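You operate a simulated robot arm through the tools that you are given. There is no shell and no other tool. Be economical: measure what you need, move in short steps, check, and stop when the job is done.

You are at the controls of a simulated robot arm. One attempt, no reset.

TASK
Open the press bed, take the game tile from the top of the lacquered table and leave it on the top of the press bed, then shut the bed. Then take the toner cartridge on the top of the lacquered table and put it away on the top of the printer stand. Then fetch the wool duster and stand it on top of the felt duster. Then take the eraser on the top of the corner stand and put it away on the top shelf of the book cart. Then fetch the tub and set it on the window sill. The order counts. Set down upright: toner cartridge, wool duster, tub.
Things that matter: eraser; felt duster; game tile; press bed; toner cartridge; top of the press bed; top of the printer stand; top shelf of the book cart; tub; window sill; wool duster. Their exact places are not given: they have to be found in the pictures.

Only the result counts: the job must be done as asked and must still hold three seconds after the hand-in. Knocking over, shifting, dropping, spilling or breaking anything else fails it.

THE ROBOT
A 7-joint arm with a two-finger parallel gripper on a trunk, on a base that drives. Base frame: it is fixed to the floor where the robot stands at the start and does not move with it; the origin is under the middle of the robot, x ahead of it, y to its left, z up. Readings come in m, degrees, newtons and seconds.
With the tool pointing down near the work surface it reaches from about 0.1 to 0.72 m from the robot's upright axis, wherever it stands. Its first joint turns from -166.0 to 166.0 degrees. Places, roughly: eraser (6x3x2 cm) [0.6, 1.1, 0.6]; felt duster (11x6x5 cm) [0.4, -0.6, 0.8]; game tile (3x5x2 cm) [-1, 0.8, 0.7]; press bed [0.6, 0, 0.8]; toner cartridge [-0.75, 1, 0.75]; top of the press bed [0.6, 0, 0.8]; top of the printer stand [0.6, -1.7, 0.7]; top shelf of the book cart [-1.9, 1.1, 0.8]; tub (10x10x11 cm) [0.8, 1.2, 0.7]; window sill (86x13 cm) [-0.1, 1.26, 0.86]; wool duster (5x5x14 cm) [0.6, 0.9, 0.8]. Payload 1.57 kg.
Tool frame: the origin (TCP) lies between the finger pads and is the grasp point; the fingertips stand 0.03 m ahead of it; z points along the fingers, y is the line along which they close. The gripper opens to 0.11 m. The fingers are 0.024 m wide and 0.012 m thick; the gripper's body (0.048 by 0.112 m) begins 0.078 m behind the TCP.
Orientation is that of the tool frame in the base frame, as a unit quaternion [x, y, z, w]. With the fingers straight down and closing along the base's y, the tool's x points along the base's -x, its y along +y and its z along -z.

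THE INTERFACE
- The arm moves only by the tool play_rows. Its argument "rows" is a list of rows, each a list of 3 entries, a list of its own where there are three numbers: the closure in counts, from 0 (fully open) to 255 (shut), then the shift along the tool's x, y, z in units of 50 mm (1.0 is 50 mm), then the turn, a rotation vector about the tool's x, y, z in units of 6 degrees (1.0 is 6 degrees). In form: [[claw, [dx, dy, dz], [rx, ry, rz]], ...]. A call has 1 to 8 rows; each row shifts and turns the commanded pose from where the row before left it, along the tool's axes as they then stand. A call with a number of a shift or a turn outside -1 to 1 is refused whole. A row lasts 0.2 s, in which the tool goes at most 0.05 m and 8.6 degrees; a call with a longer step from one row to the next is refused whole, and so is a gripper value outside its range. Where a pose cannot be reached the arm comes as near as it can. A force on the tool above 40 N (or 10 N above the force at the start of the call, whichever is more), or a blocked arm, ends the call early, and 0.2 s more pass. Each finger travels about 0.045 m/s and halts on what it meets, pressing with about 28 N; the grip force reading is that of the motor and also rises with nothing between the fingers. The clock runs only during rows and for 0.2 s after the last one: add rows that do not move to give the fingers time. The reply holds the time, the measured pose of the TCP, the force on the tool along the base axes, the opening and the grip force, in the units named above and with some noise, with the torque about the TCP (base axes, N m) and any sound that the robot's microphone picked up.
- Cameras (640 x 400 px; columns grow to the right, rows downward): "scene" is now at [0.0102, 0.1545, 1.5468]; the picture's right is [0.01, -1.00, 0.00], its down [-0.85, -0.01, -0.53] and it looks along [0.53, 0.01, -0.85] (base axes); focal length 266 px, centre (320, 200). "wrist" rides on the gripper at [0.07, 0.016, -0.141] in the tool frame; the picture's right is [-0.23, 0.97, 0.00], its down [-0.86, -0.20, -0.48] and it looks along [-0.47, -0.11, 0.88] (tool axes); focal length 222 px, centre (320, 200).
- grab_frame(camera): a new picture of that camera. No time passes.
- slide_trunk(by): slides the trunk up (or, below 0, down) by that many m; the arm and the scene camera ride with it, the base frame stays. It gives what a move gives, with no picture.
- base_move(legs): drives the robot by 1 to 6 legs, each [ahead, turn to the left] in m and degrees, along the robot's own axes; the way and the turn of a leg run together, so that a leg with both is an arc; at most 1.5 m and 180 degrees a leg. The arm and the cameras ride along, it lands a little off, and it stops where it bumps. It gives what a move gives.
- pan_tilt(pan, tilt): turns the head with the scene camera to pan (to the left, within 155 degrees either way) and tilt (down, from -29 to 69), counted from straight ahead of the robot. It gives what a move gives.
- locate(camera, pixels): there is no depth. For up to 12 entries [column, row, z] of the newest picture of that camera ("zoom" is the newest enlarged one), the place [x, y] in the base frame at which the ray of that pixel passes the height z, good to about 0.002 m. No time passes.
- enlarge(camera, box): a new picture of the part [left, top, right, bottom] of that camera's present view, enlarged. No time passes.
- job_done(): hands the job in; it is judged then, once.

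Work in short steps. Measure before you move; look again where a grasp or a placing could have gone wrong, and mend it. You have 124 turns and 134 pictures in all, those below and enlarged ones among them. Open the gripper and draw the arm clear of the work before you hand the job in, unless the task says otherwise; then end with one line.

The tools are called after "Call:" by a JSON object that holds its "method" and its "body". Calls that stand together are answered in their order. play_rows: Moves the arm, as the interface text tells. Its arguments: {"type":"object","properties":{"rows":{"type":"array","items":{"type":"array"}}},"required":["rows"]} The other tools are called the same way: slide_trunk (by) slides the trunk up or down; base_move (legs) drives the base; pan_tilt (pan, tilt) turns the head that bears the scene camera; grab_frame (camera) takes a picture; locate (camera, pixels) gives the place at which the rays of pixels pass given heights; enlarge (camera, box) takes an enlarged picture of a part of a camera's view; job_done () hands the job in.

At the start:

```text
clock: 0.0
eef_pos: [0.4433, 0.1892, 1.0897]
orientation: [-0.001, 1.0, 0.0, 0.0]
contact_force: [-0.7, -0.2, -0.1]
moment: [0.0, -0.04, 0.01]
width: 0.11
finger_force: 0.0
trunk travel left (down, up): [-0.5, 0.09]
robot x, y, heading: [0.0028, -0.0026, 0.0]
head pan, tilt: [0.8, 58.0]
```

scene: 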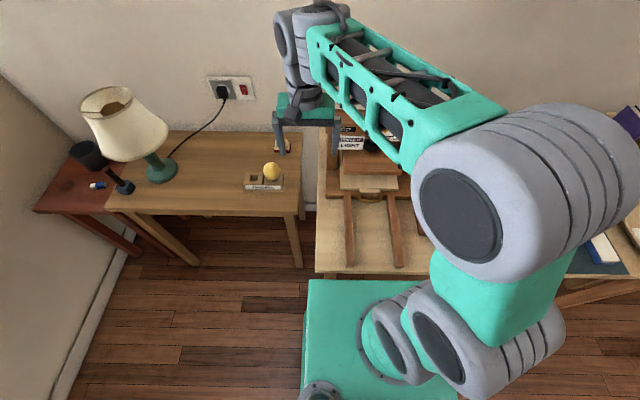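
wrist: 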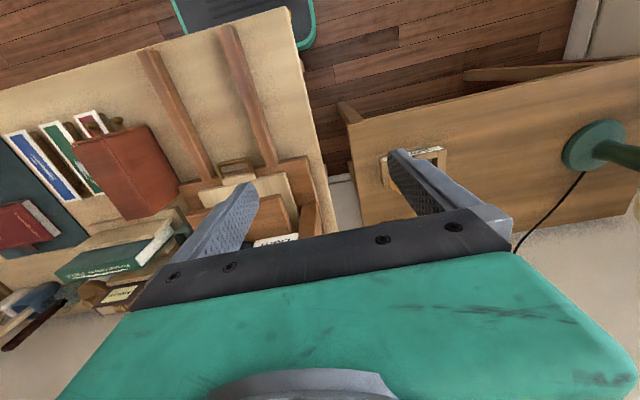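

The first view shows the press around (370,180) partly hidden by the arm. I look around with the head to find everything.

Call:
{"method": "pan_tilt", "body": {"pan": -25, "tilt": 45}}

Call:
{"method": "grab_frame", "body": {"camera": "scene"}}

Call:
{"method": "pan_tilt", "body": {"pan": 50, "tilt": 40}}

Call:
{"method": "grab_frame", "body": {"camera": "scene"}}

Call:
{"method": "pan_tilt", "body": {"pan": 130, "tilt": 35}}

Call:
{"method": "grab_frame", "body": {"camera": "scene"}}

Call:
{"method": "pan_tilt", "body": {"pan": -90, "tilt": 35}}

Call:
{"method": "grab_frame", "body": {"camera": "scene"}}

```text
clock: 0.9
eef_pos: [0.444, 0.1889, 1.09]
orientation: [0.0, 1.0, 0.0, -0.001]
contact_force: [-1.0, -0.6, -0.2]
moment: [0.01, 0.04, -0.02]
width: 0.1101
finger_force: 0.2
trunk travel left (down, up): [-0.5, 0.09]
robot x, y, heading: [0.0001, -0.0027, -0.1]
head pan, tilt: [-25.0, 45.0]
```

```text
131 pictures are left
```

scene: 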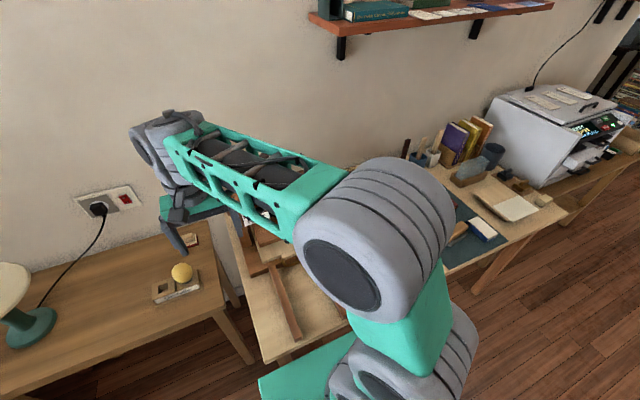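

```text
clock: 2.4
eef_pos: [0.4436, 0.1888, 1.0898]
orientation: [0.001, 1.0, 0.001, 0.0]
contact_force: [0.2, 0.2, -0.3]
moment: [0.0, 0.08, 0.02]
width: 0.11
finger_force: 0.0
trunk travel left (down, up): [-0.5, 0.09]
robot x, y, heading: [-0.0007, 0.0023, 0.1]
head pan, tilt: [50.0, 40.0]
```

```text
130 pictures are left
```

scene: 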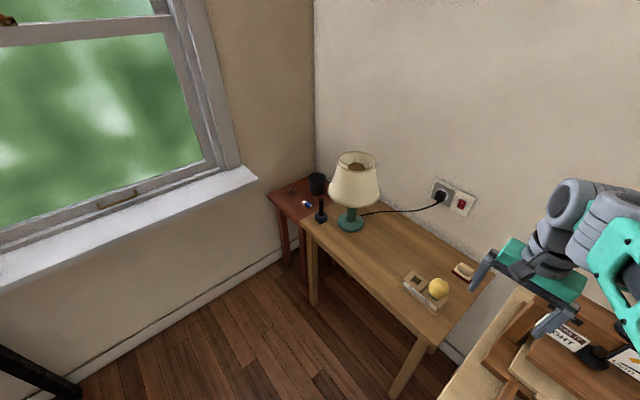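

```text
clock: 3.9
eef_pos: [0.4434, 0.1903, 1.0897]
orientation: [0.0, 1.0, -0.001, 0.0]
contact_force: [0.4, 0.1, -0.6]
moment: [-0.01, -0.01, 0.0]
width: 0.11
finger_force: 0.0
trunk travel left (down, up): [-0.5, 0.09]
robot x, y, heading: [-0.0016, -0.0005, 0.3]
head pan, tilt: [130.0, 35.0]
```

```text
129 pictures are left
```

scene: 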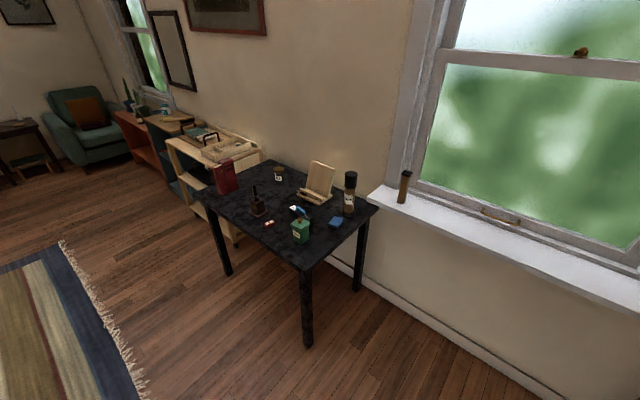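

```text
clock: 7.1
eef_pos: [0.4442, 0.1899, 1.0888]
orientation: [0.001, 1.0, 0.0, 0.0]
contact_force: [-0.5, -0.1, -0.4]
moment: [0.01, 0.0, 0.0]
width: 0.1097
finger_force: 0.1
trunk travel left (down, up): [-0.5, 0.09]
robot x, y, heading: [0.0016, -0.0003, -0.1]
head pan, tilt: [-90.0, 35.0]
```

```text
128 pictures are left
```

scene: 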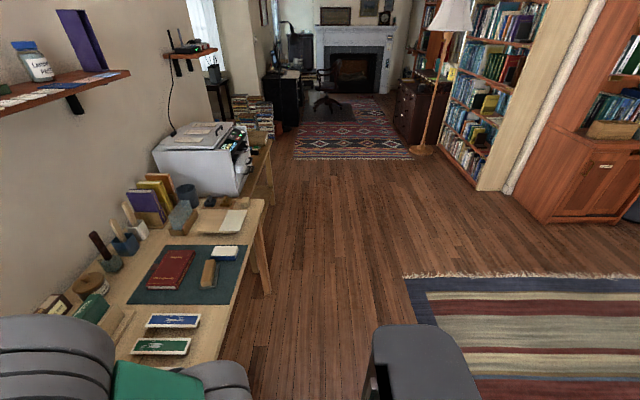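

The press sits under the arm, best seen from the wrist camera around (240,190). I enlarge that and the scene pieces.

Call:
{"method": "enlarge", "body": {"camera": "wrist", "box": [120, 100, 360, 250]}}

Call:
{"method": "pan_tilt", "body": {"pan": 5, "tilt": 50}}

Call:
{"method": "enlarge", "body": {"camera": "scene", "box": [240, 100, 480, 250]}}

```text
2.67 times, centred on (240, 175) of wrist
```

zoom: 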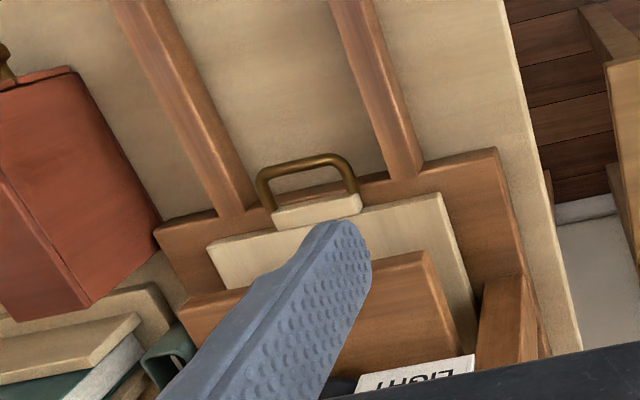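

```text
clock: 8.8
eef_pos: [0.4442, 0.1886, 1.0912]
orientation: [0.0, 1.0, 0.0, 0.0]
contact_force: [0.8, 0.2, 0.2]
moment: [-0.01, -0.02, -0.01]
width: 0.1102
finger_force: 0.1
trunk travel left (down, up): [-0.5, 0.09]
robot x, y, heading: [0.0015, -0.002, 0.0]
head pan, tilt: [5.0, 50.0]
```

```text
2.67 times, centred on (360, 175) of scene
```

zoom: 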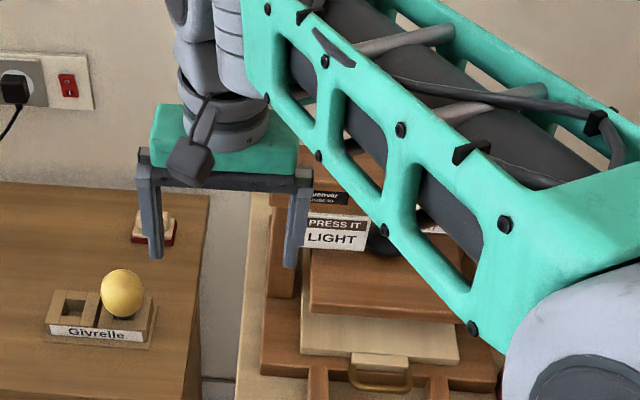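

The brass handle faces the robot; I triangulate it from both views at some heights.

Call:
{"method": "locate", "body": {"camera": "wrist", "pixels": [[218, 169, 0.76], [254, 172, 0.76], [235, 160, 0.76], [235, 160, 0.8], [218, 169, 0.8], [254, 172, 0.8], [223, 181, 0.8], [255, 177, 0.8], [198, 191, 0.8], [285, 173, 0.8], [202, 180, 0.74], [274, 167, 0.74]]}}

Call:
{"method": "locate", "body": {"camera": "zoom", "pixels": [[350, 375, 0.76], [410, 378, 0.76], [380, 390, 0.76], [380, 390, 0.8], [350, 375, 0.8], [410, 378, 0.8], [302, 348, 0.8], [458, 360, 0.8]]}}

Call:
{"method": "grab_frame", "body": {"camera": "scene"}}

```text
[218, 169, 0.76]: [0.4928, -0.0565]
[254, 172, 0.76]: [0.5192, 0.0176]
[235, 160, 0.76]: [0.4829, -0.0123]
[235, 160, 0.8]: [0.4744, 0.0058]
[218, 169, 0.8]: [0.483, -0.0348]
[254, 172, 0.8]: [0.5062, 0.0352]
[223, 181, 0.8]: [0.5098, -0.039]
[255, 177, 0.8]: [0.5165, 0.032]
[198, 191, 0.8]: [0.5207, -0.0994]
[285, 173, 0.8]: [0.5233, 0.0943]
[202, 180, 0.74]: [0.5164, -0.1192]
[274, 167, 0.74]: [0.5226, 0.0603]
```

```text
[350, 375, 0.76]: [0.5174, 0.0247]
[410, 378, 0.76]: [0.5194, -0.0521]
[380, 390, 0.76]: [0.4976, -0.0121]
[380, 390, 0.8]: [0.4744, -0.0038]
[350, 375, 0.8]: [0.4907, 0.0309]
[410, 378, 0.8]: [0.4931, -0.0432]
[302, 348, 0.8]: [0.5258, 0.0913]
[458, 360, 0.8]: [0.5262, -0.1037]
```

```text
125 pictures are left
```

scene: 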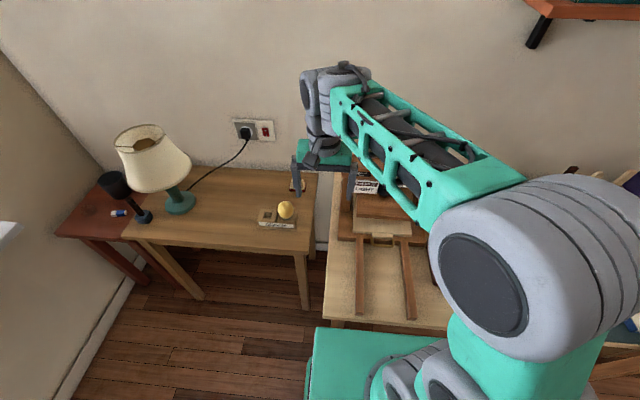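

Both views agree: bed front edge at x≈0.523, handle bar at x≈0.475, y≈0, z≈0.80. I first turn the tool 90° about its axis so the fingers close along x, while narrowing the opening.

Call:
{"method": "play_rows", "body": {"rows": [[190, [0, 0, 0], [0, 0, 1]], [190, [0, 0, 0], [0, 0, 1]], [190, [0, 0, 0], [0, 0, 1]], [190, [0, 0, 0], [0, 0, 1]], [190, [0, 0, 0], [0, 0, 1]], [190, [0, 0, 0], [0, 0, 1]], [190, [0, 0, 0], [0, 0, 1]], [190, [0, 0, 0], [0, 0, 1]]]}}

Call:
{"method": "play_rows", "body": {"rows": [[190, [0, 0, 0], [0, 0, 1]], [190, [0, 0, 0], [0, 0, 1]], [190, [0, 0, 0], [0, 0, 1]], [190, [0, 0, 0], [0, 0, 1]], [190, [0, 0, 0], [0, 0, 1]], [190, [0, 0, 0], [0, 0, 1]], [190, [0, 0, 0], [0, 0, 1]]]}}

```text
clock: 10.6
eef_pos: [0.4437, 0.189, 1.0896]
orientation: [0.407, 0.913, 0.0, 0.0]
contact_force: [-0.2, -0.4, -0.5]
moment: [-0.04, 0.05, -0.01]
width: 0.028
finger_force: 0.1
trunk travel left (down, up): [-0.5, 0.09]
robot x, y, heading: [-0.0005, 0.0015, -0.2]
head pan, tilt: [5.0, 50.0]
```

```text
clock: 12.2
eef_pos: [0.4428, 0.1883, 1.0893]
orientation: [0.707, 0.707, 0.0, 0.0]
contact_force: [-0.3, 1.0, 0.1]
moment: [-0.03, -0.02, 0.01]
width: 0.0281
finger_force: 0.2
trunk travel left (down, up): [-0.5, 0.09]
robot x, y, heading: [0.0023, 0.0021, 0.1]
head pan, tilt: [5.0, 50.0]
```

Turn reached. Now I move over the handle and down to z≈0.90, then look.

Call:
{"method": "play_rows", "body": {"rows": [[190, [-0.95, 0.165, 0], [0, 0, 0]], [190, [-0.95, 0.165, 0], [0, 0, 0]], [190, [-0.95, 0.165, 0], [0, 0, 0]], [190, [-0.95, 0.165, 0], [0, 0, 0]], [190, [0, 0, 0.95], [0, 0, 0]], [190, [0, 0, 0.95], [0, 0, 0]], [190, [0, 0, 0.95], [0, 0, 0]], [190, [0, 0, 0.95], [0, 0, 0]]]}}

Call:
{"method": "grab_frame", "body": {"camera": "wrist"}}

Call:
{"method": "grab_frame", "body": {"camera": "scene"}}

```text
clock: 14.0
eef_pos: [0.4767, -0.0017, 0.9027]
orientation: [0.707, 0.707, 0.001, 0.001]
contact_force: [-0.1, 0.4, 0.1]
moment: [0.03, 0.02, 0.01]
width: 0.0281
finger_force: 0.1
trunk travel left (down, up): [-0.5, 0.09]
robot x, y, heading: [0.0006, 0.0007, 0.2]
head pan, tilt: [5.0, 50.0]
```

```text
124 pictures are left
```

wrist: 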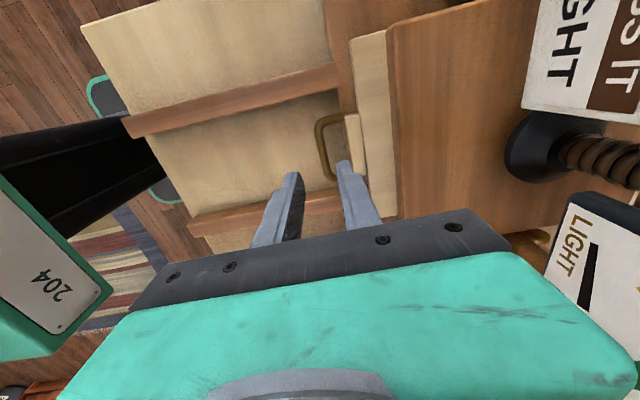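

```text
123 pictures are left
```

scene: 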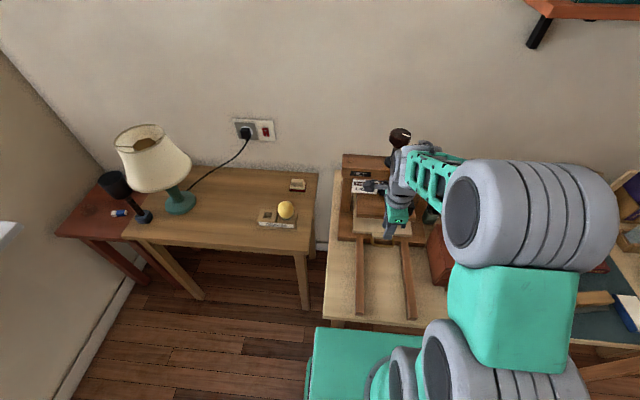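

The handle shows at (322,140) with its block edge at (348,130). I measure them at z≈0.80.

Call:
{"method": "locate", "body": {"camera": "wrist", "pixels": [[319, 140, 0.8], [326, 140, 0.8], [346, 122, 0.8], [352, 150, 0.8], [338, 116, 0.8], [333, 178, 0.8], [322, 140, 0.78]]}}

Call:
{"method": "enlarge", "body": {"camera": "wrist", "box": [260, 80, 420, 220]}}

```text
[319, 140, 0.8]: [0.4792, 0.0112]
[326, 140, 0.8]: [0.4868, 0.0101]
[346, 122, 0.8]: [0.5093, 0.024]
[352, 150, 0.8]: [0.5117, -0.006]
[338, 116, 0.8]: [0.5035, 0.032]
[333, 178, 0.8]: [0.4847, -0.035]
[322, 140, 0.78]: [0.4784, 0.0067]
```

```text
2.86 times, centred on (340, 150) of wrist
```

zoom: 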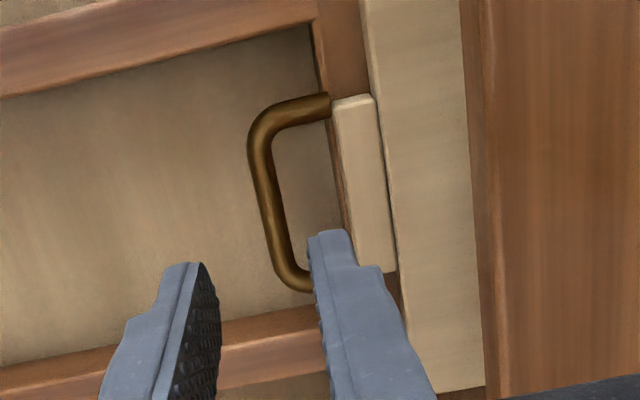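

Gap between bar (~0.482) and block (~0.509) is about 24 mm. I shift to x≈0.481, narrow to 22 mm and descend.

Call:
{"method": "play_rows", "body": {"rows": [[204, [0, 0.09, 0], [0, 0, 0]], [204, [0, 0, 0.5], [0, 0, 0]], [204, [0, 0, 0.5], [0, 0, 0]], [204, [0, 0, 0.4], [0, 0, 0]], [204, [0, 0, 0.4], [0, 0, 0]]]}}

Call:
{"method": "grab_frame", "body": {"camera": "wrist"}}

```text
clock: 15.2
eef_pos: [0.4815, -0.001, 0.8108]
orientation: [0.707, 0.707, 0.0, 0.0]
contact_force: [-0.5, 0.5, 0.3]
moment: [-0.01, -0.03, 0.01]
width: 0.022
finger_force: 0.1
trunk travel left (down, up): [-0.5, 0.09]
robot x, y, heading: [-0.0016, -0.0, 0.2]
head pan, tilt: [5.0, 50.0]
```

```text
121 pictures are left
```

wrist: 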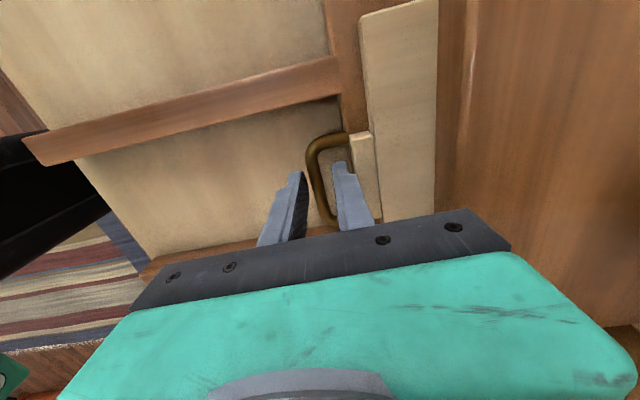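

The fingers straddle the bar. I go down 8 mm, close on it, and pull a little.

Call:
{"method": "play_rows", "body": {"rows": [[204, [0, 0, 0.16], [0, 0, 0]], [255, [0, 0, 0], [0, 0, 0]], [255, [0, 0, 0], [0, 0, 0]], [255, [0, -0.4, 0], [0, 0, 0]], [255, [0, -0.4, 0], [0, 0, 0]]]}}

```text
clock: 16.4
eef_pos: [0.4407, -0.0007, 0.8028]
orientation: [0.707, 0.707, -0.001, -0.001]
contact_force: [-0.7, -8.0, -2.0]
moment: [-0.23, -0.06, 0.7]
width: 0.0098
finger_force: 28.4
trunk travel left (down, up): [-0.5, 0.09]
robot x, y, heading: [-0.001, 0.002, -0.1]
head pan, tilt: [5.0, 50.0]
```

It grips (9.8 mm) and slides. I pull further.

Call:
{"method": "play_rows", "body": {"rows": [[255, [0, -0.6, 0], [0, 0, 0]], [255, [0, -0.6, 0], [0, 0, 0]], [255, [0, -0.6, 0], [0, 0, 0]], [255, [0, -0.6, 0], [0, 0, 0]]]}}

Call:
{"method": "grab_frame", "body": {"camera": "wrist"}}

Call:
{"method": "grab_frame", "body": {"camera": "scene"}}

```text
clock: 17.4
eef_pos: [0.3211, 0.0007, 0.8015]
orientation: [0.708, 0.706, 0.001, -0.001]
contact_force: [-0.7, -8.2, 27.6]
moment: [-0.36, 0.06, 0.69]
width: 0.01
finger_force: 28.4
trunk travel left (down, up): [-0.5, 0.09]
robot x, y, heading: [0.0017, -0.0029, -0.1]
head pan, tilt: [5.0, 50.0]
```

```text
120 pictures are left
```

wrist: 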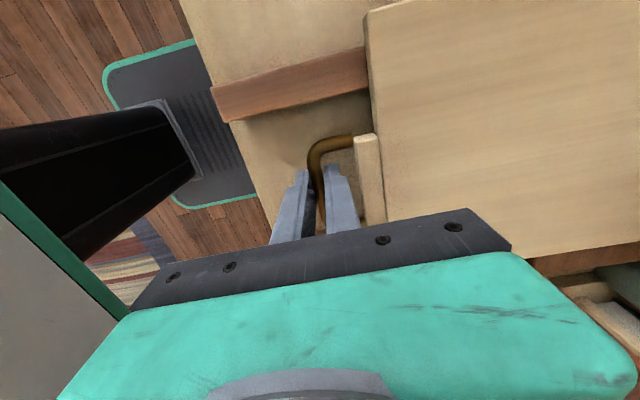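

```text
119 pictures are left
```

scene: 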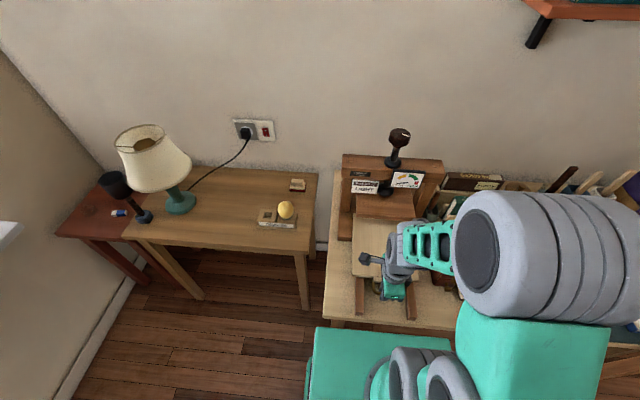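

The bed is out 16 cm. There is some upward force (27 N), so I ease up slightly and try a few cm more.

Call:
{"method": "play_rows", "body": {"rows": [[255, [0, -0.2, -0.03], [0, 0, 0]], [255, [0, -0.3, 0], [0, 0, 0]], [255, [0, -0.3, 0], [0, 0, 0]]]}}

```text
clock: 18.2
eef_pos: [0.2787, 0.001, 0.8024]
orientation: [0.706, 0.708, 0.0, -0.002]
contact_force: [-1.2, 0.2, 3.3]
moment: [-0.28, -0.03, 0.7]
width: 0.0099
finger_force: 28.5
trunk travel left (down, up): [-0.5, 0.09]
robot x, y, heading: [0.0008, -0.0032, -0.0]
head pan, tilt: [5.0, 50.0]
```

Still free; I pull 3 cm more to find the stop.

Call:
{"method": "play_rows", "body": {"rows": [[255, [0, -0.3, 0], [0, 0, 0]], [255, [0, -0.3, 0], [0, 0, 0]]]}}

Call:
{"method": "grab_frame", "body": {"camera": "wrist"}}

```text
clock: 18.8
eef_pos: [0.2497, 0.0007, 0.8018]
orientation: [0.707, 0.707, -0.002, -0.002]
contact_force: [-1.0, 10.6, -21.3]
moment: [0.38, -0.03, 0.71]
width: 0.0098
finger_force: 28.3
trunk travel left (down, up): [-0.5, 0.09]
robot x, y, heading: [0.0013, 0.0013, 0.3]
head pan, tilt: [5.0, 50.0]
```

```text
118 pictures are left
```

wrist: 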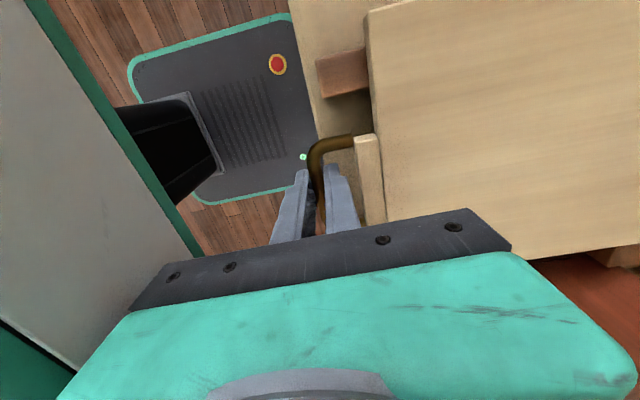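

Opened 23 cm; that is ample. I release the bar gently and lift straight up.

Call:
{"method": "play_rows", "body": {"rows": [[204, [0, 0, 0], [0, 0, 0]], [204, [0, 0, 0], [0, 0, 0]], [204, [0, 0, -0.5], [0, 0, 0]], [204, [0, 0, -0.9], [0, 0, 0]], [100, [0, 0, -1], [0, 0, 0]], [0, [0, 0, -1], [0, 0, 0]], [0, [0, 0, -1], [0, 0, 0]], [0, [0, 0, -1], [0, 0, 0]]]}}

Call:
{"method": "grab_frame", "body": {"camera": "wrist"}}

```text
clock: 20.6
eef_pos: [0.2415, 0.0002, 1.0479]
orientation: [0.706, 0.705, -0.045, -0.045]
contact_force: [0.4, 0.3, 0.2]
moment: [0.01, -0.03, 0.0]
width: 0.1082
finger_force: 0.1
trunk travel left (down, up): [-0.5, 0.09]
robot x, y, heading: [-0.0022, 0.001, 0.1]
head pan, tilt: [5.0, 50.0]
```

```text
117 pictures are left
```

wrist: 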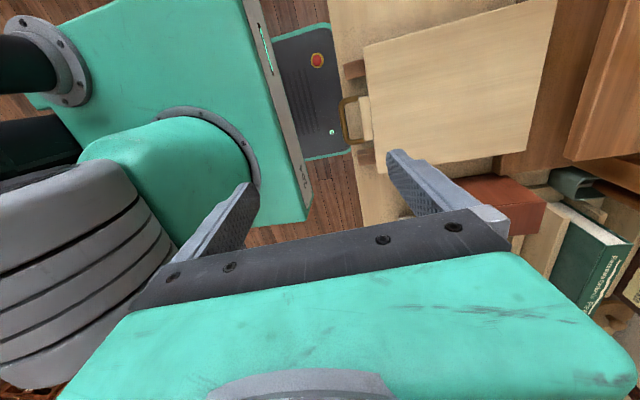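

Bed is clearly open. I bring the arm to a reachable spot and look at the lacquered table for positions.

Call:
{"method": "play_rows", "body": {"rows": [[0, [0, 0.8, 0], [0, 0, 0]], [0, [0, 0.8, 0], [0, 0, 0]]]}}

Call:
{"method": "pan_tilt", "body": {"pan": 135, "tilt": 38}}

Call:
{"method": "enlarge", "body": {"camera": "scene", "box": [140, 80, 460, 280]}}

Call:
{"method": "grab_frame", "body": {"camera": "scene"}}

```text
clock: 21.2
eef_pos: [0.33, -0.0005, 1.0746]
orientation: [0.707, 0.707, 0.001, 0.001]
contact_force: [-0.4, 0.2, -1.1]
moment: [0.03, 0.0, 0.01]
width: 0.11
finger_force: 0.0
trunk travel left (down, up): [-0.5, 0.09]
robot x, y, heading: [-0.0017, 0.0006, -0.3]
head pan, tilt: [5.0, 50.0]
```

```text
clock: 23.3
eef_pos: [0.3289, 0.0003, 1.0742]
orientation: [0.707, 0.707, 0.0, 0.0]
contact_force: [-0.8, 0.1, -0.2]
moment: [-0.04, 0.01, 0.02]
width: 0.1103
finger_force: 0.2
trunk travel left (down, up): [-0.5, 0.09]
robot x, y, heading: [0.0035, 0.0016, -0.0]
head pan, tilt: [135.0, 38.0]
```

```text
2.00 times, centred on (300, 180) of scene
```

zoom: 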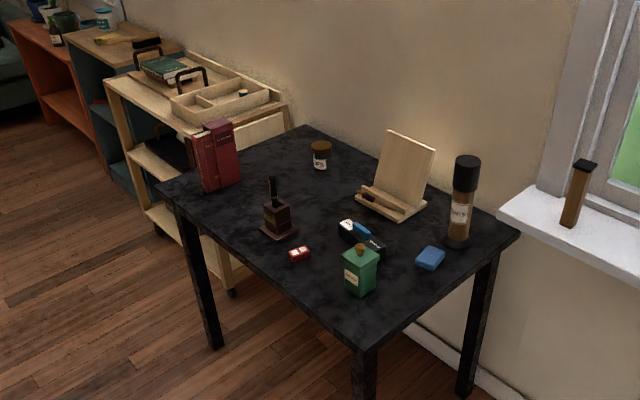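

```text
115 pictures are left
```

scene: 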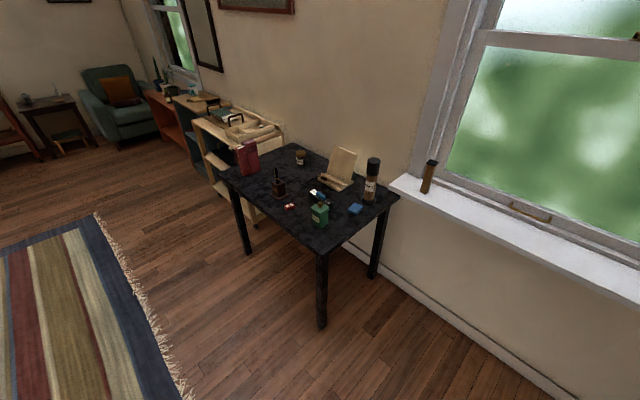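

The red tile is at zoom (299,254); the toner cartridge could be the white/blue/black item at (358,232). I locate these and the table corners at z≈0.69.

Call:
{"method": "locate", "body": {"camera": "zoom", "pixels": [[299, 254, 0.7], [340, 225, 0.72], [385, 250, 0.72], [360, 290, 0.69], [430, 262, 0.69], [358, 350, 0.69], [520, 233, 0.69], [155, 185, 0.69], [303, 127, 0.69], [280, 235, 0.69], [290, 240, 0.69], [460, 245, 0.69]]}}

Call:
{"method": "enlarge", "body": {"camera": "scene", "box": [265, 170, 385, 245]}}

Call:
{"method": "locate", "body": {"camera": "scene", "pixels": [[321, 325, 0], [373, 276, 0], [247, 252, 0], [640, 298, 0.86], [405, 175, 0.86], [390, 188, 0.86], [230, 140, 0.8], [283, 135, 0.8]]}}

```text
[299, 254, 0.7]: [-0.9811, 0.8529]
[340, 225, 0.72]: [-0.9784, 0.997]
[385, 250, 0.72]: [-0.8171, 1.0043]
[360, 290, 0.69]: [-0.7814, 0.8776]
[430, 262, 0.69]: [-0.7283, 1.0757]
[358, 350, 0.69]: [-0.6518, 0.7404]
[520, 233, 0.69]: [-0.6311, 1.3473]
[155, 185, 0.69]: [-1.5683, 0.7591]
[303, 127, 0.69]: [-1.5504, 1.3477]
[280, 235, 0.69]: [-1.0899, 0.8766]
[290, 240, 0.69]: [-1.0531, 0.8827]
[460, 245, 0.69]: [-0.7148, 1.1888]
```

```text
5.33 times, centred on (325, 208) of scene
```

zoom: 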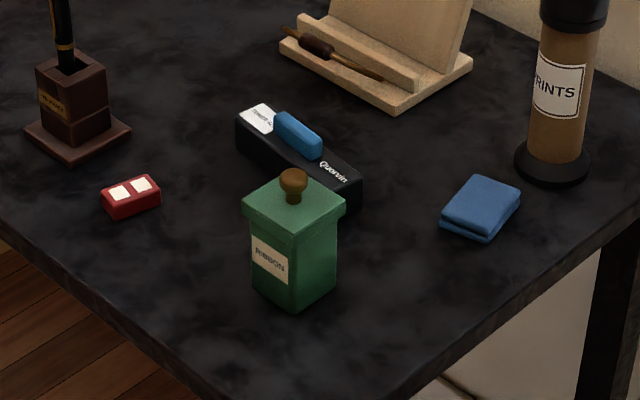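

```text
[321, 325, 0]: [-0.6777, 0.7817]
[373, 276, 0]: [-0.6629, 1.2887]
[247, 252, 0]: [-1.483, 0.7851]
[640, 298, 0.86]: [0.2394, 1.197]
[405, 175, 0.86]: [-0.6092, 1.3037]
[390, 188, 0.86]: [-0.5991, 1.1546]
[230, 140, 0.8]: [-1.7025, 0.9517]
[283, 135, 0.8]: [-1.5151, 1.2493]
```

The tile is at about (-0.98,0.85), the toner cartridge (black box, blue grip, "TONER" label) about (-0.88,1.0). The table edge is at y≈0.745, so I back up, turn left and approach to y≈0.38.

Call:
{"method": "base_move", "body": {"legs": [[-0.93, 0], [0, 90], [0.38, 0]]}}

Call:
{"method": "pan_tilt", "body": {"pan": 0, "tilt": 55}}

Call:
{"method": "grab_frame", "body": {"camera": "scene"}}

Call:
{"method": "grab_frame", "body": {"camera": "wrist"}}

```text
clock: 34.0
eef_pos: [-0.9374, 0.7113, 1.0729]
orientation: [-0.003, 1.0, 0.0, 0.0]
contact_force: [-0.1, 0.5, -0.7]
moment: [-0.01, 0.0, 0.04]
width: 0.1102
finger_force: 0.1
trunk travel left (down, up): [-0.5, 0.09]
robot x, y, heading: [-0.9353, 0.3836, 90.4]
head pan, tilt: [135.0, 38.0]
```

```text
clock: 36.2
eef_pos: [-0.9384, 0.7119, 1.0731]
orientation: [-0.002, 1.0, 0.0, 0.0]
contact_force: [-0.1, -0.1, 0.7]
moment: [0.0, 0.01, 0.0]
width: 0.1101
finger_force: 0.3
trunk travel left (down, up): [-0.5, 0.09]
robot x, y, heading: [-0.937, 0.3835, 90.6]
head pan, tilt: [0.0, 55.0]
```

```text
113 pictures are left
```

scene: 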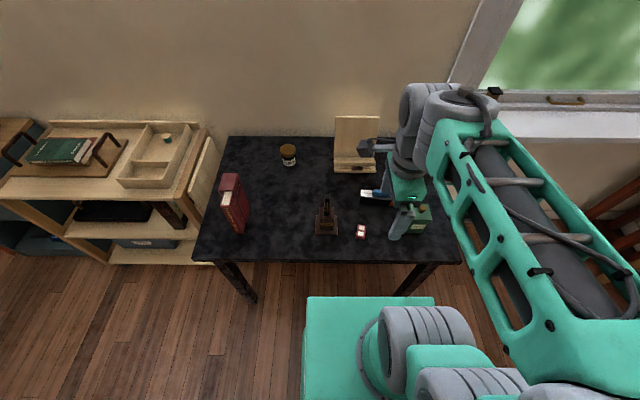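

```text
112 pictures are left
```

wrist: 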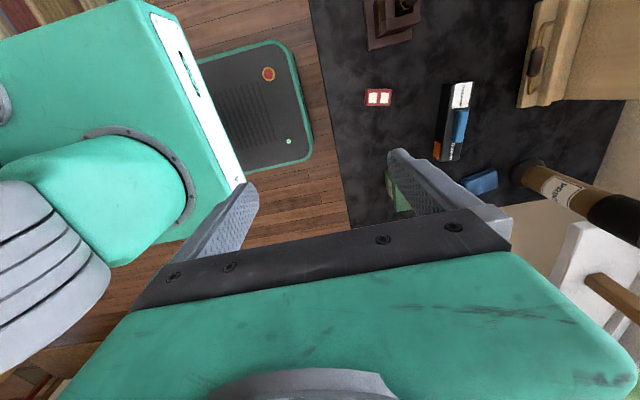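

Both items are clear in the wrist view: tile (379,97), cartridge (440–472, 82–160). I locate them in both cameras to fix the table height.

Call:
{"method": "locate", "body": {"camera": "wrist", "pixels": [[379, 97, 0.71], [379, 97, 0.73], [366, 91, 0.71], [392, 105, 0.71], [366, 105, 0.71], [392, 90, 0.71], [442, 83, 0.75], [473, 83, 0.75], [436, 160, 0.75], [460, 160, 0.75], [460, 125, 0.77], [320, 30, 0.69]]}}

Call:
{"method": "locate", "body": {"camera": "scene", "pixels": [[361, 231, 0.71], [361, 231, 0.73], [354, 238, 0.71], [202, 262, 0.69], [380, 196, 0.75]]}}

Call:
{"method": "enlarge", "body": {"camera": "wrist", "box": [340, 60, 500, 200]}}

```text
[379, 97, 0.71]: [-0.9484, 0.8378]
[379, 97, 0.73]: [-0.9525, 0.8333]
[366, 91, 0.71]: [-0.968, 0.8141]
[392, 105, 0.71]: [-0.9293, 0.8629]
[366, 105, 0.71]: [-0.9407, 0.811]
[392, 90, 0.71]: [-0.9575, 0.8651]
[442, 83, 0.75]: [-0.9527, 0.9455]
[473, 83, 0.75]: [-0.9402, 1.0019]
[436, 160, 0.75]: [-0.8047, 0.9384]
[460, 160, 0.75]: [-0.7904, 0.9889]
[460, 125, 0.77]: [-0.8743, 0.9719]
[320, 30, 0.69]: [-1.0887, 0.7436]
```

```text
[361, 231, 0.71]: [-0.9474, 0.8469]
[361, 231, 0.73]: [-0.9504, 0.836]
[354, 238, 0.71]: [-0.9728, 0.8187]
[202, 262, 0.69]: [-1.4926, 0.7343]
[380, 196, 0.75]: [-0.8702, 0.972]
```

```text
2.86 times, centred on (420, 130) of wrist
```

zoom: 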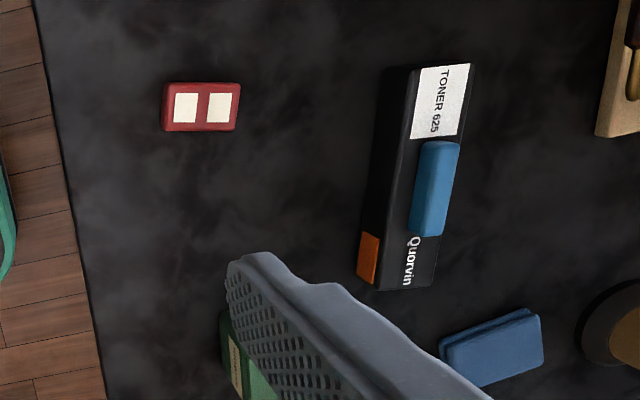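

The tile top is at z≈0.735 (table ≈0.715), centre (-0.952,0.835), its long axis turned ~12° from y toward +x. I move above it, turn 12° and descend partway.

Call:
{"method": "play_rows", "body": {"rows": [[0, [0.1, 0.82, 0], [0, 0, 0]], [0, [0.1, 0.82, 0], [0, 0, 0]], [0, [0.1, 0.82, 0], [0, 0, 0]], [0, [0, 0, 0.5], [0, 0, 1]], [0, [0, 0, 0.5], [0, 0, 1]], [0, [0, 0, 0.9], [0, 0, 0]], [0, [0, 0, 0.9], [0, 0, 0]], [0, [0, 0, 0.9], [0, 0, 0]]]}}

Call:
{"method": "grab_frame", "body": {"camera": "wrist"}}

```text
clock: 38.0
eef_pos: [-0.952, 0.8334, 0.8872]
orientation: [0.102, 0.995, 0.0, 0.0]
contact_force: [0.0, 0.5, 0.3]
moment: [-0.01, -0.02, -0.01]
width: 0.1097
finger_force: 0.2
trunk travel left (down, up): [-0.5, 0.09]
robot x, y, heading: [-0.9376, 0.3811, 90.3]
head pan, tilt: [0.0, 55.0]
```

```text
110 pictures are left
```

wrist: 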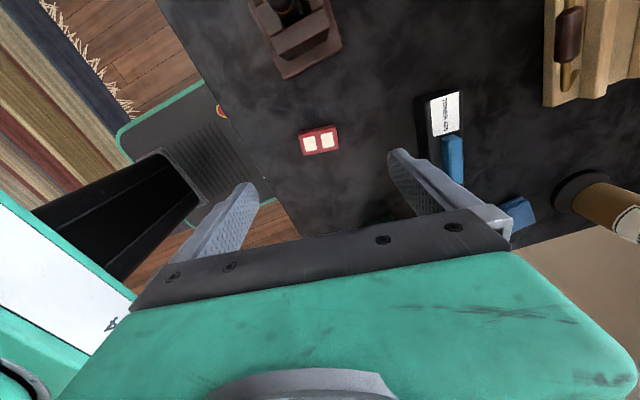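

I measure the tile again from closer before descending.

Call:
{"method": "locate", "body": {"camera": "wrist", "pixels": [[319, 140, 0.735], [301, 135, 0.735], [337, 129, 0.735], [339, 146, 0.735], [304, 152, 0.735]]}}

```text
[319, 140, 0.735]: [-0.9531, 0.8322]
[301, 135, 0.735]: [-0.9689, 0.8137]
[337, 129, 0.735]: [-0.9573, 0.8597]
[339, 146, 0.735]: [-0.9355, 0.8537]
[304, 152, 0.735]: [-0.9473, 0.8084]
```

Consistent. I descend to TCP z≈0.752 and close.

Call:
{"method": "play_rows", "body": {"rows": [[0, [0, 0, 0.9], [0, 0, 0]], [0, [0, 0, 0.9], [0, 0, 0]], [0, [0, 0, 0.5], [0, 0, 0]], [0, [0, 0, 0.4], [0, 0, 0]], [140, [0, 0, 0], [0, 0, 0]], [255, [0, 0, 0], [0, 0, 0]], [255, [0, 0, 0], [0, 0, 0]], [255, [0, 0, 0], [0, 0, 0]]]}}

```text
clock: 39.8
eef_pos: [-0.9549, 0.8333, 0.754]
orientation: [0.101, 0.995, -0.001, 0.0]
contact_force: [0.1, 0.3, -0.2]
moment: [-0.01, 0.0, -0.02]
width: 0.0488
finger_force: 15.4
trunk travel left (down, up): [-0.5, 0.09]
robot x, y, heading: [-0.9362, 0.3796, 90.5]
head pan, tilt: [0.0, 55.0]
```

Gripped at 49 mm. I lift and bring the arm back.

Call:
{"method": "play_rows", "body": {"rows": [[255, [0, 0, -0.3], [0, 0, 0]], [255, [0, 0, -0.9], [0, 0, 0]], [255, [0, 0, -1], [0, 0, 0]], [255, [0, 0, -1], [0, 0, 0]], [255, [0, 0, -1], [0, 0, 0]], [255, [0, 0, -1], [0, 0, 0]], [255, [0, -1, -0.5], [0, 0, 0]], [255, [0, -1, 0], [0, 0, 0]]]}}

Call:
{"method": "grab_frame", "body": {"camera": "wrist"}}

```text
refused: row 7 steps farther than a row can; nothing moved
```

```text
109 pictures are left
```

wrist: 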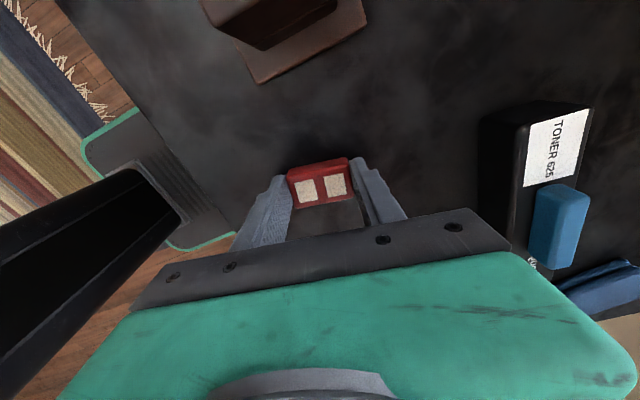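

The tile sits well between the fingers. I lift with legal steps.

Call:
{"method": "play_rows", "body": {"rows": [[255, [0, 0, -0.3], [0, 0, 0]], [255, [0, 0, -0.9], [0, 0, 0]], [255, [0, 0, -0.95], [0, 0, 0]], [255, [0, 0, -0.95], [0, 0, 0]], [255, [0, 0, -0.95], [0, 0, 0]], [255, [0, 0, -0.95], [0, 0, 0]], [255, [0, -0.95, 0], [0, 0, 0]], [255, [0, -0.95, 0], [0, 0, 0]]]}}

Call:
{"method": "base_move", "body": {"legs": [[-0.38, 0], [0, -90], [0.75, 0]]}}

Call:
{"method": "pan_tilt", "body": {"pan": 0, "tilt": 55}}

Call:
{"method": "grab_frame", "body": {"camera": "scene"}}

Call:
{"method": "grab_frame", "body": {"camera": "wrist"}}

```text
clock: 41.6
eef_pos: [-0.9748, 0.7404, 1.0034]
orientation: [0.102, 0.995, 0.0, 0.0]
contact_force: [-1.0, -0.6, -0.3]
moment: [-0.04, -0.03, -0.02]
width: 0.0487
finger_force: 28.0
trunk travel left (down, up): [-0.5, 0.09]
robot x, y, heading: [-0.9375, 0.3814, 90.7]
head pan, tilt: [0.0, 55.0]
```

```text
clock: 51.5
eef_pos: [0.1738, 0.0176, 1.0034]
orientation: [0.782, 0.623, 0.0, 0.0]
contact_force: [0.3, -0.8, -1.3]
moment: [-0.01, 0.01, 0.02]
width: 0.0487
finger_force: 27.9
trunk travel left (down, up): [-0.5, 0.09]
robot x, y, heading: [-0.1856, -0.0167, -0.9]
head pan, tilt: [0.0, 55.0]
```

```text
clock: 52.1
eef_pos: [0.1745, 0.0168, 1.004]
orientation: [0.782, 0.623, 0.0, 0.0]
contact_force: [-0.3, 0.1, 0.2]
moment: [-0.01, 0.0, 0.01]
width: 0.0483
finger_force: 28.4
trunk travel left (down, up): [-0.5, 0.09]
robot x, y, heading: [-0.1879, -0.0122, -0.9]
head pan, tilt: [0.0, 55.0]
```

```text
108 pictures are left
```

scene: 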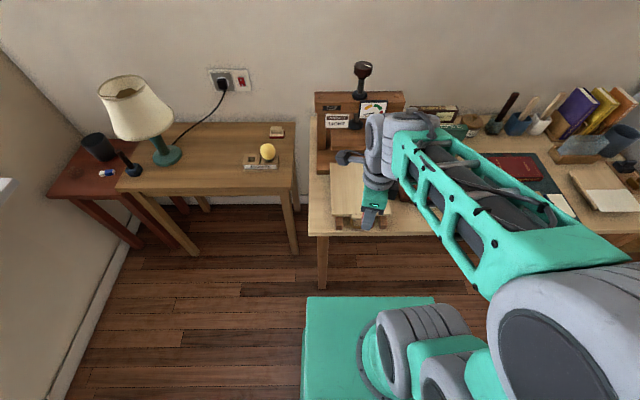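

```text
107 pictures are left
```

wrist: 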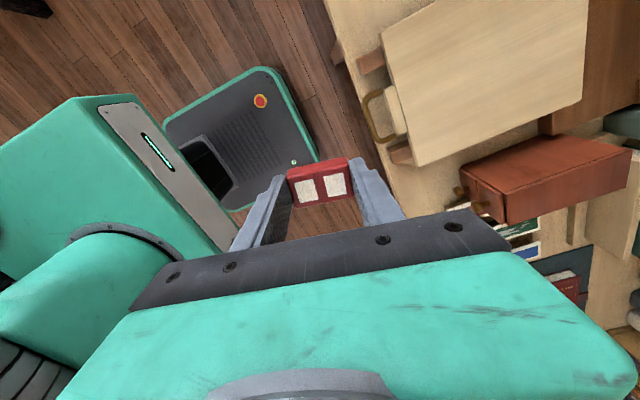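

The open bed spans in the wrist view from (382,38) to (416,165) at its front and (583,100) at back right. I measure.

Call:
{"method": "locate", "body": {"camera": "wrist", "pixels": [[382, 38, 0.8], [416, 165, 0.8], [583, 100, 0.8], [366, 115, 0.8], [582, 10, 0.8]]}}

Call:
{"method": "locate", "body": {"camera": "scene", "pixels": [[332, 216, 0.8], [395, 218, 0.8], [335, 165, 0.8], [308, 226, 0.75]]}}

Call:
{"method": "enlarge", "body": {"camera": "scene", "box": [290, 50, 450, 250]}}

```text
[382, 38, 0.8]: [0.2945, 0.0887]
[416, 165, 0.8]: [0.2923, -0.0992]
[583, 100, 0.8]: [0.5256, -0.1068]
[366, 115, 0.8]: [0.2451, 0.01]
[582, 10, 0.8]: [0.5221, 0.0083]
```

```text
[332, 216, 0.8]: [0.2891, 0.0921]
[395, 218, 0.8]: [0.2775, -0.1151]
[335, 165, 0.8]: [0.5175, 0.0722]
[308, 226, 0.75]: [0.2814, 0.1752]
```

```text
2.00 times, centred on (370, 150) of scene
```

zoom: 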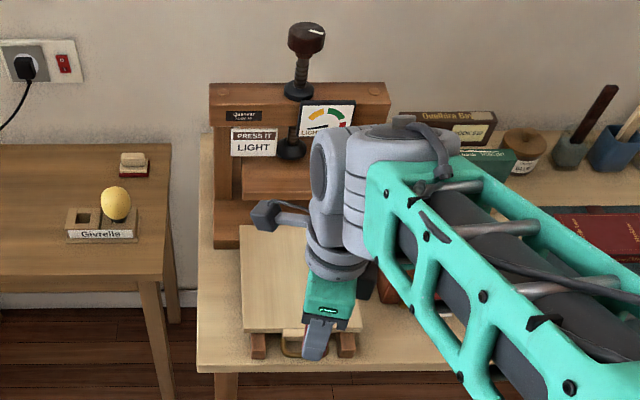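

The bed top spans x 0.293–0.525, y −0.10…0.09. I will set the tile on the strip near the front (x≈0.316) with its long side along y, so it clears the platen. First turn back −102°.

Call:
{"method": "play_rows", "body": {"rows": [[255, [0, 0, 0], [0, 0, -1]], [255, [0, 0, 0], [0, 0, -1]], [255, [0, 0, 0], [0, 0, -1]], [255, [0, 0, 0], [0, 0, -1]], [255, [0, 0, 0], [0, 0, -1]], [255, [0, 0, 0], [0, 0, -1]], [255, [0, 0, 0], [0, 0, -1]], [255, [0, 0, 0], [0, 0, -1]]]}}

Call:
{"method": "play_rows", "body": {"rows": [[255, [0, 0, 0], [0, 0, -1]], [255, [0, 0, 0], [0, 0, -1]], [255, [0, 0, 0], [0, 0, -1]], [255, [0, 0, 0], [0, 0, -1]], [255, [0, 0, 0], [0, 0, -1]], [255, [0, 0, 0], [0, 0, -1]], [255, [0, 0, 0], [0, 0, -1]], [255, [0, 0, 0], [0, 0, -1]]]}}

```text
clock: 54.0
eef_pos: [0.1742, 0.0176, 1.0031]
orientation: [0.46, 0.888, -0.001, 0.0]
contact_force: [0.6, 0.4, 0.4]
moment: [0.01, -0.01, 0.03]
width: 0.0483
finger_force: 27.9
trunk travel left (down, up): [-0.5, 0.09]
robot x, y, heading: [-0.1862, -0.0124, -0.9]
head pan, tilt: [0.0, 55.0]
```

```text
clock: 55.8
eef_pos: [0.1743, 0.0166, 1.0032]
orientation: [0.06, 0.998, 0.0, 0.0]
contact_force: [0.1, -0.2, -0.7]
moment: [0.02, 0.02, -0.02]
width: 0.0485
finger_force: 28.3
trunk travel left (down, up): [-0.5, 0.09]
robot x, y, heading: [-0.1844, -0.0129, -0.8]
head pan, tilt: [0.0, 55.0]
```

One more turn step, then forward over the strip and partway down.

Call:
{"method": "play_rows", "body": {"rows": [[255, [0, 0, 0], [0, 0, -1]], [255, [-0.947, -0.14, 0], [0, 0, -0.15]], [255, [-0.947, -0.14, 0], [0, 0, 0]], [255, [-0.947, -0.14, 0], [0, 0, 0]], [255, [0, 0, 0.9], [0, 0, 0]], [255, [0, 0, 0.9], [0, 0, 0]], [255, [0, 0, 0.7], [0, 0, 0]]]}}

Call:
{"method": "grab_frame", "body": {"camera": "wrist"}}

```text
clock: 57.4
eef_pos: [0.3173, -0.0058, 0.8768]
orientation: [0.0, 1.0, 0.0, -0.001]
contact_force: [-0.3, 0.3, 0.8]
moment: [0.01, 0.05, 0.01]
width: 0.0488
finger_force: 27.8
trunk travel left (down, up): [-0.5, 0.09]
robot x, y, heading: [-0.1868, -0.0109, -1.0]
head pan, tilt: [0.0, 55.0]
```

```text
105 pictures are left
```

wrist: 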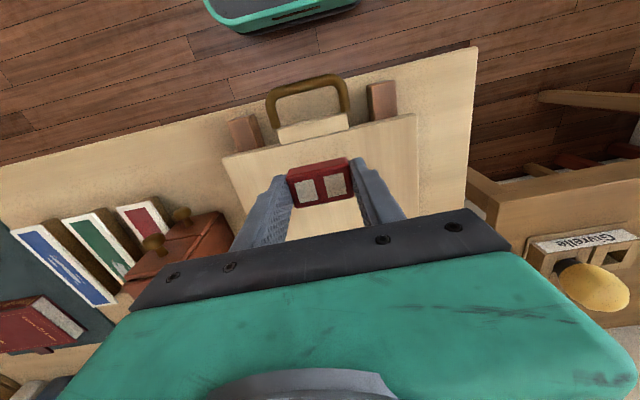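

Check the front edge at (350,133) against the TCP.

Call:
{"method": "locate", "body": {"camera": "wrist", "pixels": [[355, 132, 0.8], [225, 158, 0.8], [415, 115, 0.8], [282, 140, 0.8]]}}

Call:
{"method": "play_rows", "body": {"rows": [[255, [0, 0, 0.4], [0, 0, 0]], [255, [0, 0, 0.15], [0, 0, 0]]]}}

```text
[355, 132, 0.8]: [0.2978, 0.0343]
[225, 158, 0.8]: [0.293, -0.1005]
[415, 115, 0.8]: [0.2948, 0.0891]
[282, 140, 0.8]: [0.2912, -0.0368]
```

```text
clock: 58.0
eef_pos: [0.3156, -0.0044, 0.8506]
orientation: [0.0, 1.0, 0.0, 0.0]
contact_force: [-0.3, -0.2, -0.4]
moment: [0.04, 0.0, 0.01]
width: 0.0484
finger_force: 28.1
trunk travel left (down, up): [-0.5, 0.09]
robot x, y, heading: [-0.1891, -0.013, -0.9]
head pan, tilt: [0.0, 55.0]
```

Front edge at x≈0.295, so the tile will sit at 0.30–0.33. I lower in 3 mm steps until contact.

Call:
{"method": "play_rows", "body": {"rows": [[255, [0, 0, 0.06], [0, 0, 0]], [255, [0, 0, 0.06], [0, 0, 0]], [255, [0, 0, 0.06], [0, 0, 0]], [255, [0, 0, 0.04], [0, 0, 0]]]}}

```text
clock: 59.0
eef_pos: [0.3167, -0.0058, 0.8371]
orientation: [0.0, 1.0, 0.001, -0.001]
contact_force: [-0.4, -0.7, -0.6]
moment: [-0.02, 0.0, -0.02]
width: 0.0485
finger_force: 27.4
trunk travel left (down, up): [-0.5, 0.09]
robot x, y, heading: [-0.1883, -0.0154, -1.0]
head pan, tilt: [0.0, 55.0]
```

Call:
{"method": "play_rows", "body": {"rows": [[255, [0, 0, 0.06], [0, 0, 0]], [255, [0, 0, 0.04], [0, 0, 0]]]}}

Call:
{"method": "enlarge", "body": {"camera": "wrist", "box": [220, 100, 420, 230]}}

```text
clock: 59.5
eef_pos: [0.3171, -0.0038, 0.8324]
orientation: [0.0, 1.0, 0.0, 0.0]
contact_force: [1.1, 0.6, -0.7]
moment: [0.02, 0.01, -0.02]
width: 0.0485
finger_force: 28.2
trunk travel left (down, up): [-0.5, 0.09]
robot x, y, heading: [-0.1882, -0.0161, -0.9]
head pan, tilt: [0.0, 55.0]
```

```text
3.08 times, centred on (320, 165) of wrist
```

zoom: 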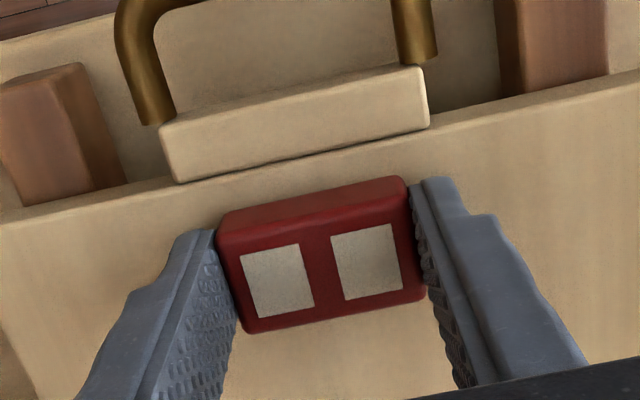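

No contact yet. Keep lowering gently.

Call:
{"method": "play_rows", "body": {"rows": [[255, [0, 0, 0.04], [0, 0, 0]], [255, [0, 0, 0.04], [0, 0, 0]]]}}

```text
clock: 60.1
eef_pos: [0.3156, -0.0046, 0.8301]
orientation: [0.0, 1.0, -0.001, 0.0]
contact_force: [-1.4, -0.8, 7.8]
moment: [-0.03, 0.02, 0.01]
width: 0.0485
finger_force: 27.5
trunk travel left (down, up): [-0.5, 0.09]
robot x, y, heading: [-0.185, -0.0108, -1.0]
head pan, tilt: [0.0, 55.0]
```

Contact at z 0.830 (7.8 N). I open and rise.

Call:
{"method": "play_rows", "body": {"rows": [[200, [0, 0, 0], [0, 0, 0]], [110, [0, 0, 0], [0, 0, 0]], [90, [0, 0, 0], [0, 0, 0]], [90, [0, 0, -0.4], [0, 0, 0]], [90, [0, 0, -0.8], [0, 0, 0]], [90, [0, 0, -0.8], [0, 0, 0]]]}}

Call:
{"method": "grab_frame", "body": {"camera": "wrist"}}

```text
clock: 61.5
eef_pos: [0.3131, -0.0053, 0.9302]
orientation: [0.0, 1.0, 0.0, 0.0]
contact_force: [0.4, -0.2, 0.0]
moment: [0.0, -0.01, 0.0]
width: 0.0711
finger_force: 0.1
trunk travel left (down, up): [-0.5, 0.09]
robot x, y, heading: [-0.1832, -0.0142, -0.9]
head pan, tilt: [0.0, 55.0]
```

```text
103 pictures are left
```

wrist: 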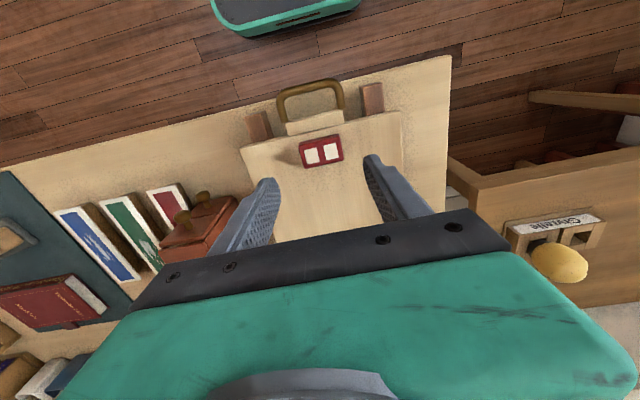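

The tile lies on the front strip. Now I move the closed fingers in front of the handle to push the bed shut.

Call:
{"method": "play_rows", "body": {"rows": [[255, [0.76, 0, 0], [0, 0, 0]], [255, [0.76, 0, 0], [0, 0, 0]], [255, [0.76, 0, 0], [0, 0, 0]], [255, [0, 0, 0.9], [0, 0, 0]], [255, [0, 0, 0.9], [0, 0, 0]], [255, [0, 0, 0.75], [0, 0, 0]]]}}

Call:
{"method": "grab_frame", "body": {"camera": "wrist"}}

```text
clock: 63.0
eef_pos: [0.2014, -0.0056, 0.8041]
orientation: [0.0, 1.0, 0.0, 0.0]
contact_force: [-0.4, -0.1, 0.0]
moment: [0.01, -0.02, 0.01]
width: 0.0
finger_force: 21.0
trunk travel left (down, up): [-0.5, 0.09]
robot x, y, heading: [-0.1829, -0.0108, -0.8]
head pan, tilt: [0.0, 55.0]
```

```text
102 pictures are left
```

wrist: 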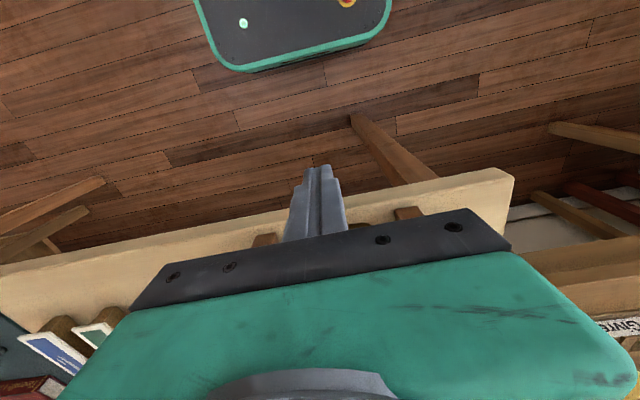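

Clear in front of the handle. I push in with moderate steps.

Call:
{"method": "play_rows", "body": {"rows": [[255, [-0.5, 0, 0], [0, 0, 0]], [255, [-0.5, 0, 0], [0, 0, 0]], [255, [-0.5, 0, 0], [0, 0, 0]], [255, [-0.5, 0, 0], [0, 0, 0]], [255, [-0.5, 0, 0], [0, 0, 0]], [255, [-0.5, 0, 0], [0, 0, 0]]]}}

Call:
{"method": "grab_frame", "body": {"camera": "wrist"}}

```text
clock: 64.3
eef_pos: [0.3527, -0.0059, 0.8025]
orientation: [0.0, 1.0, 0.0, -0.001]
contact_force: [0.0, -0.1, 0.7]
moment: [0.03, 0.01, -0.01]
width: 0.0
finger_force: 21.7
trunk travel left (down, up): [-0.5, 0.09]
robot x, y, heading: [-0.184, -0.0115, -0.8]
head pan, tilt: [0.0, 55.0]
```

```text
101 pictures are left
```

wrist: 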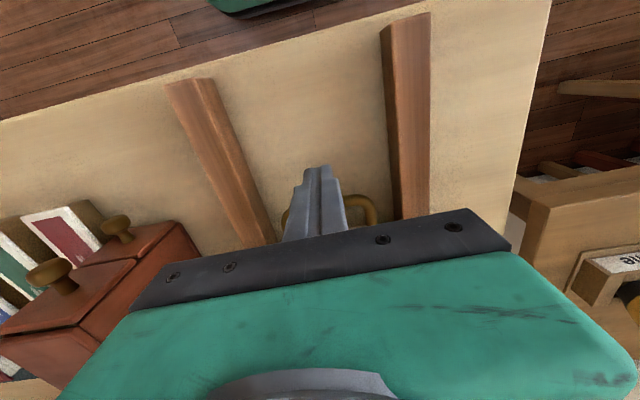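

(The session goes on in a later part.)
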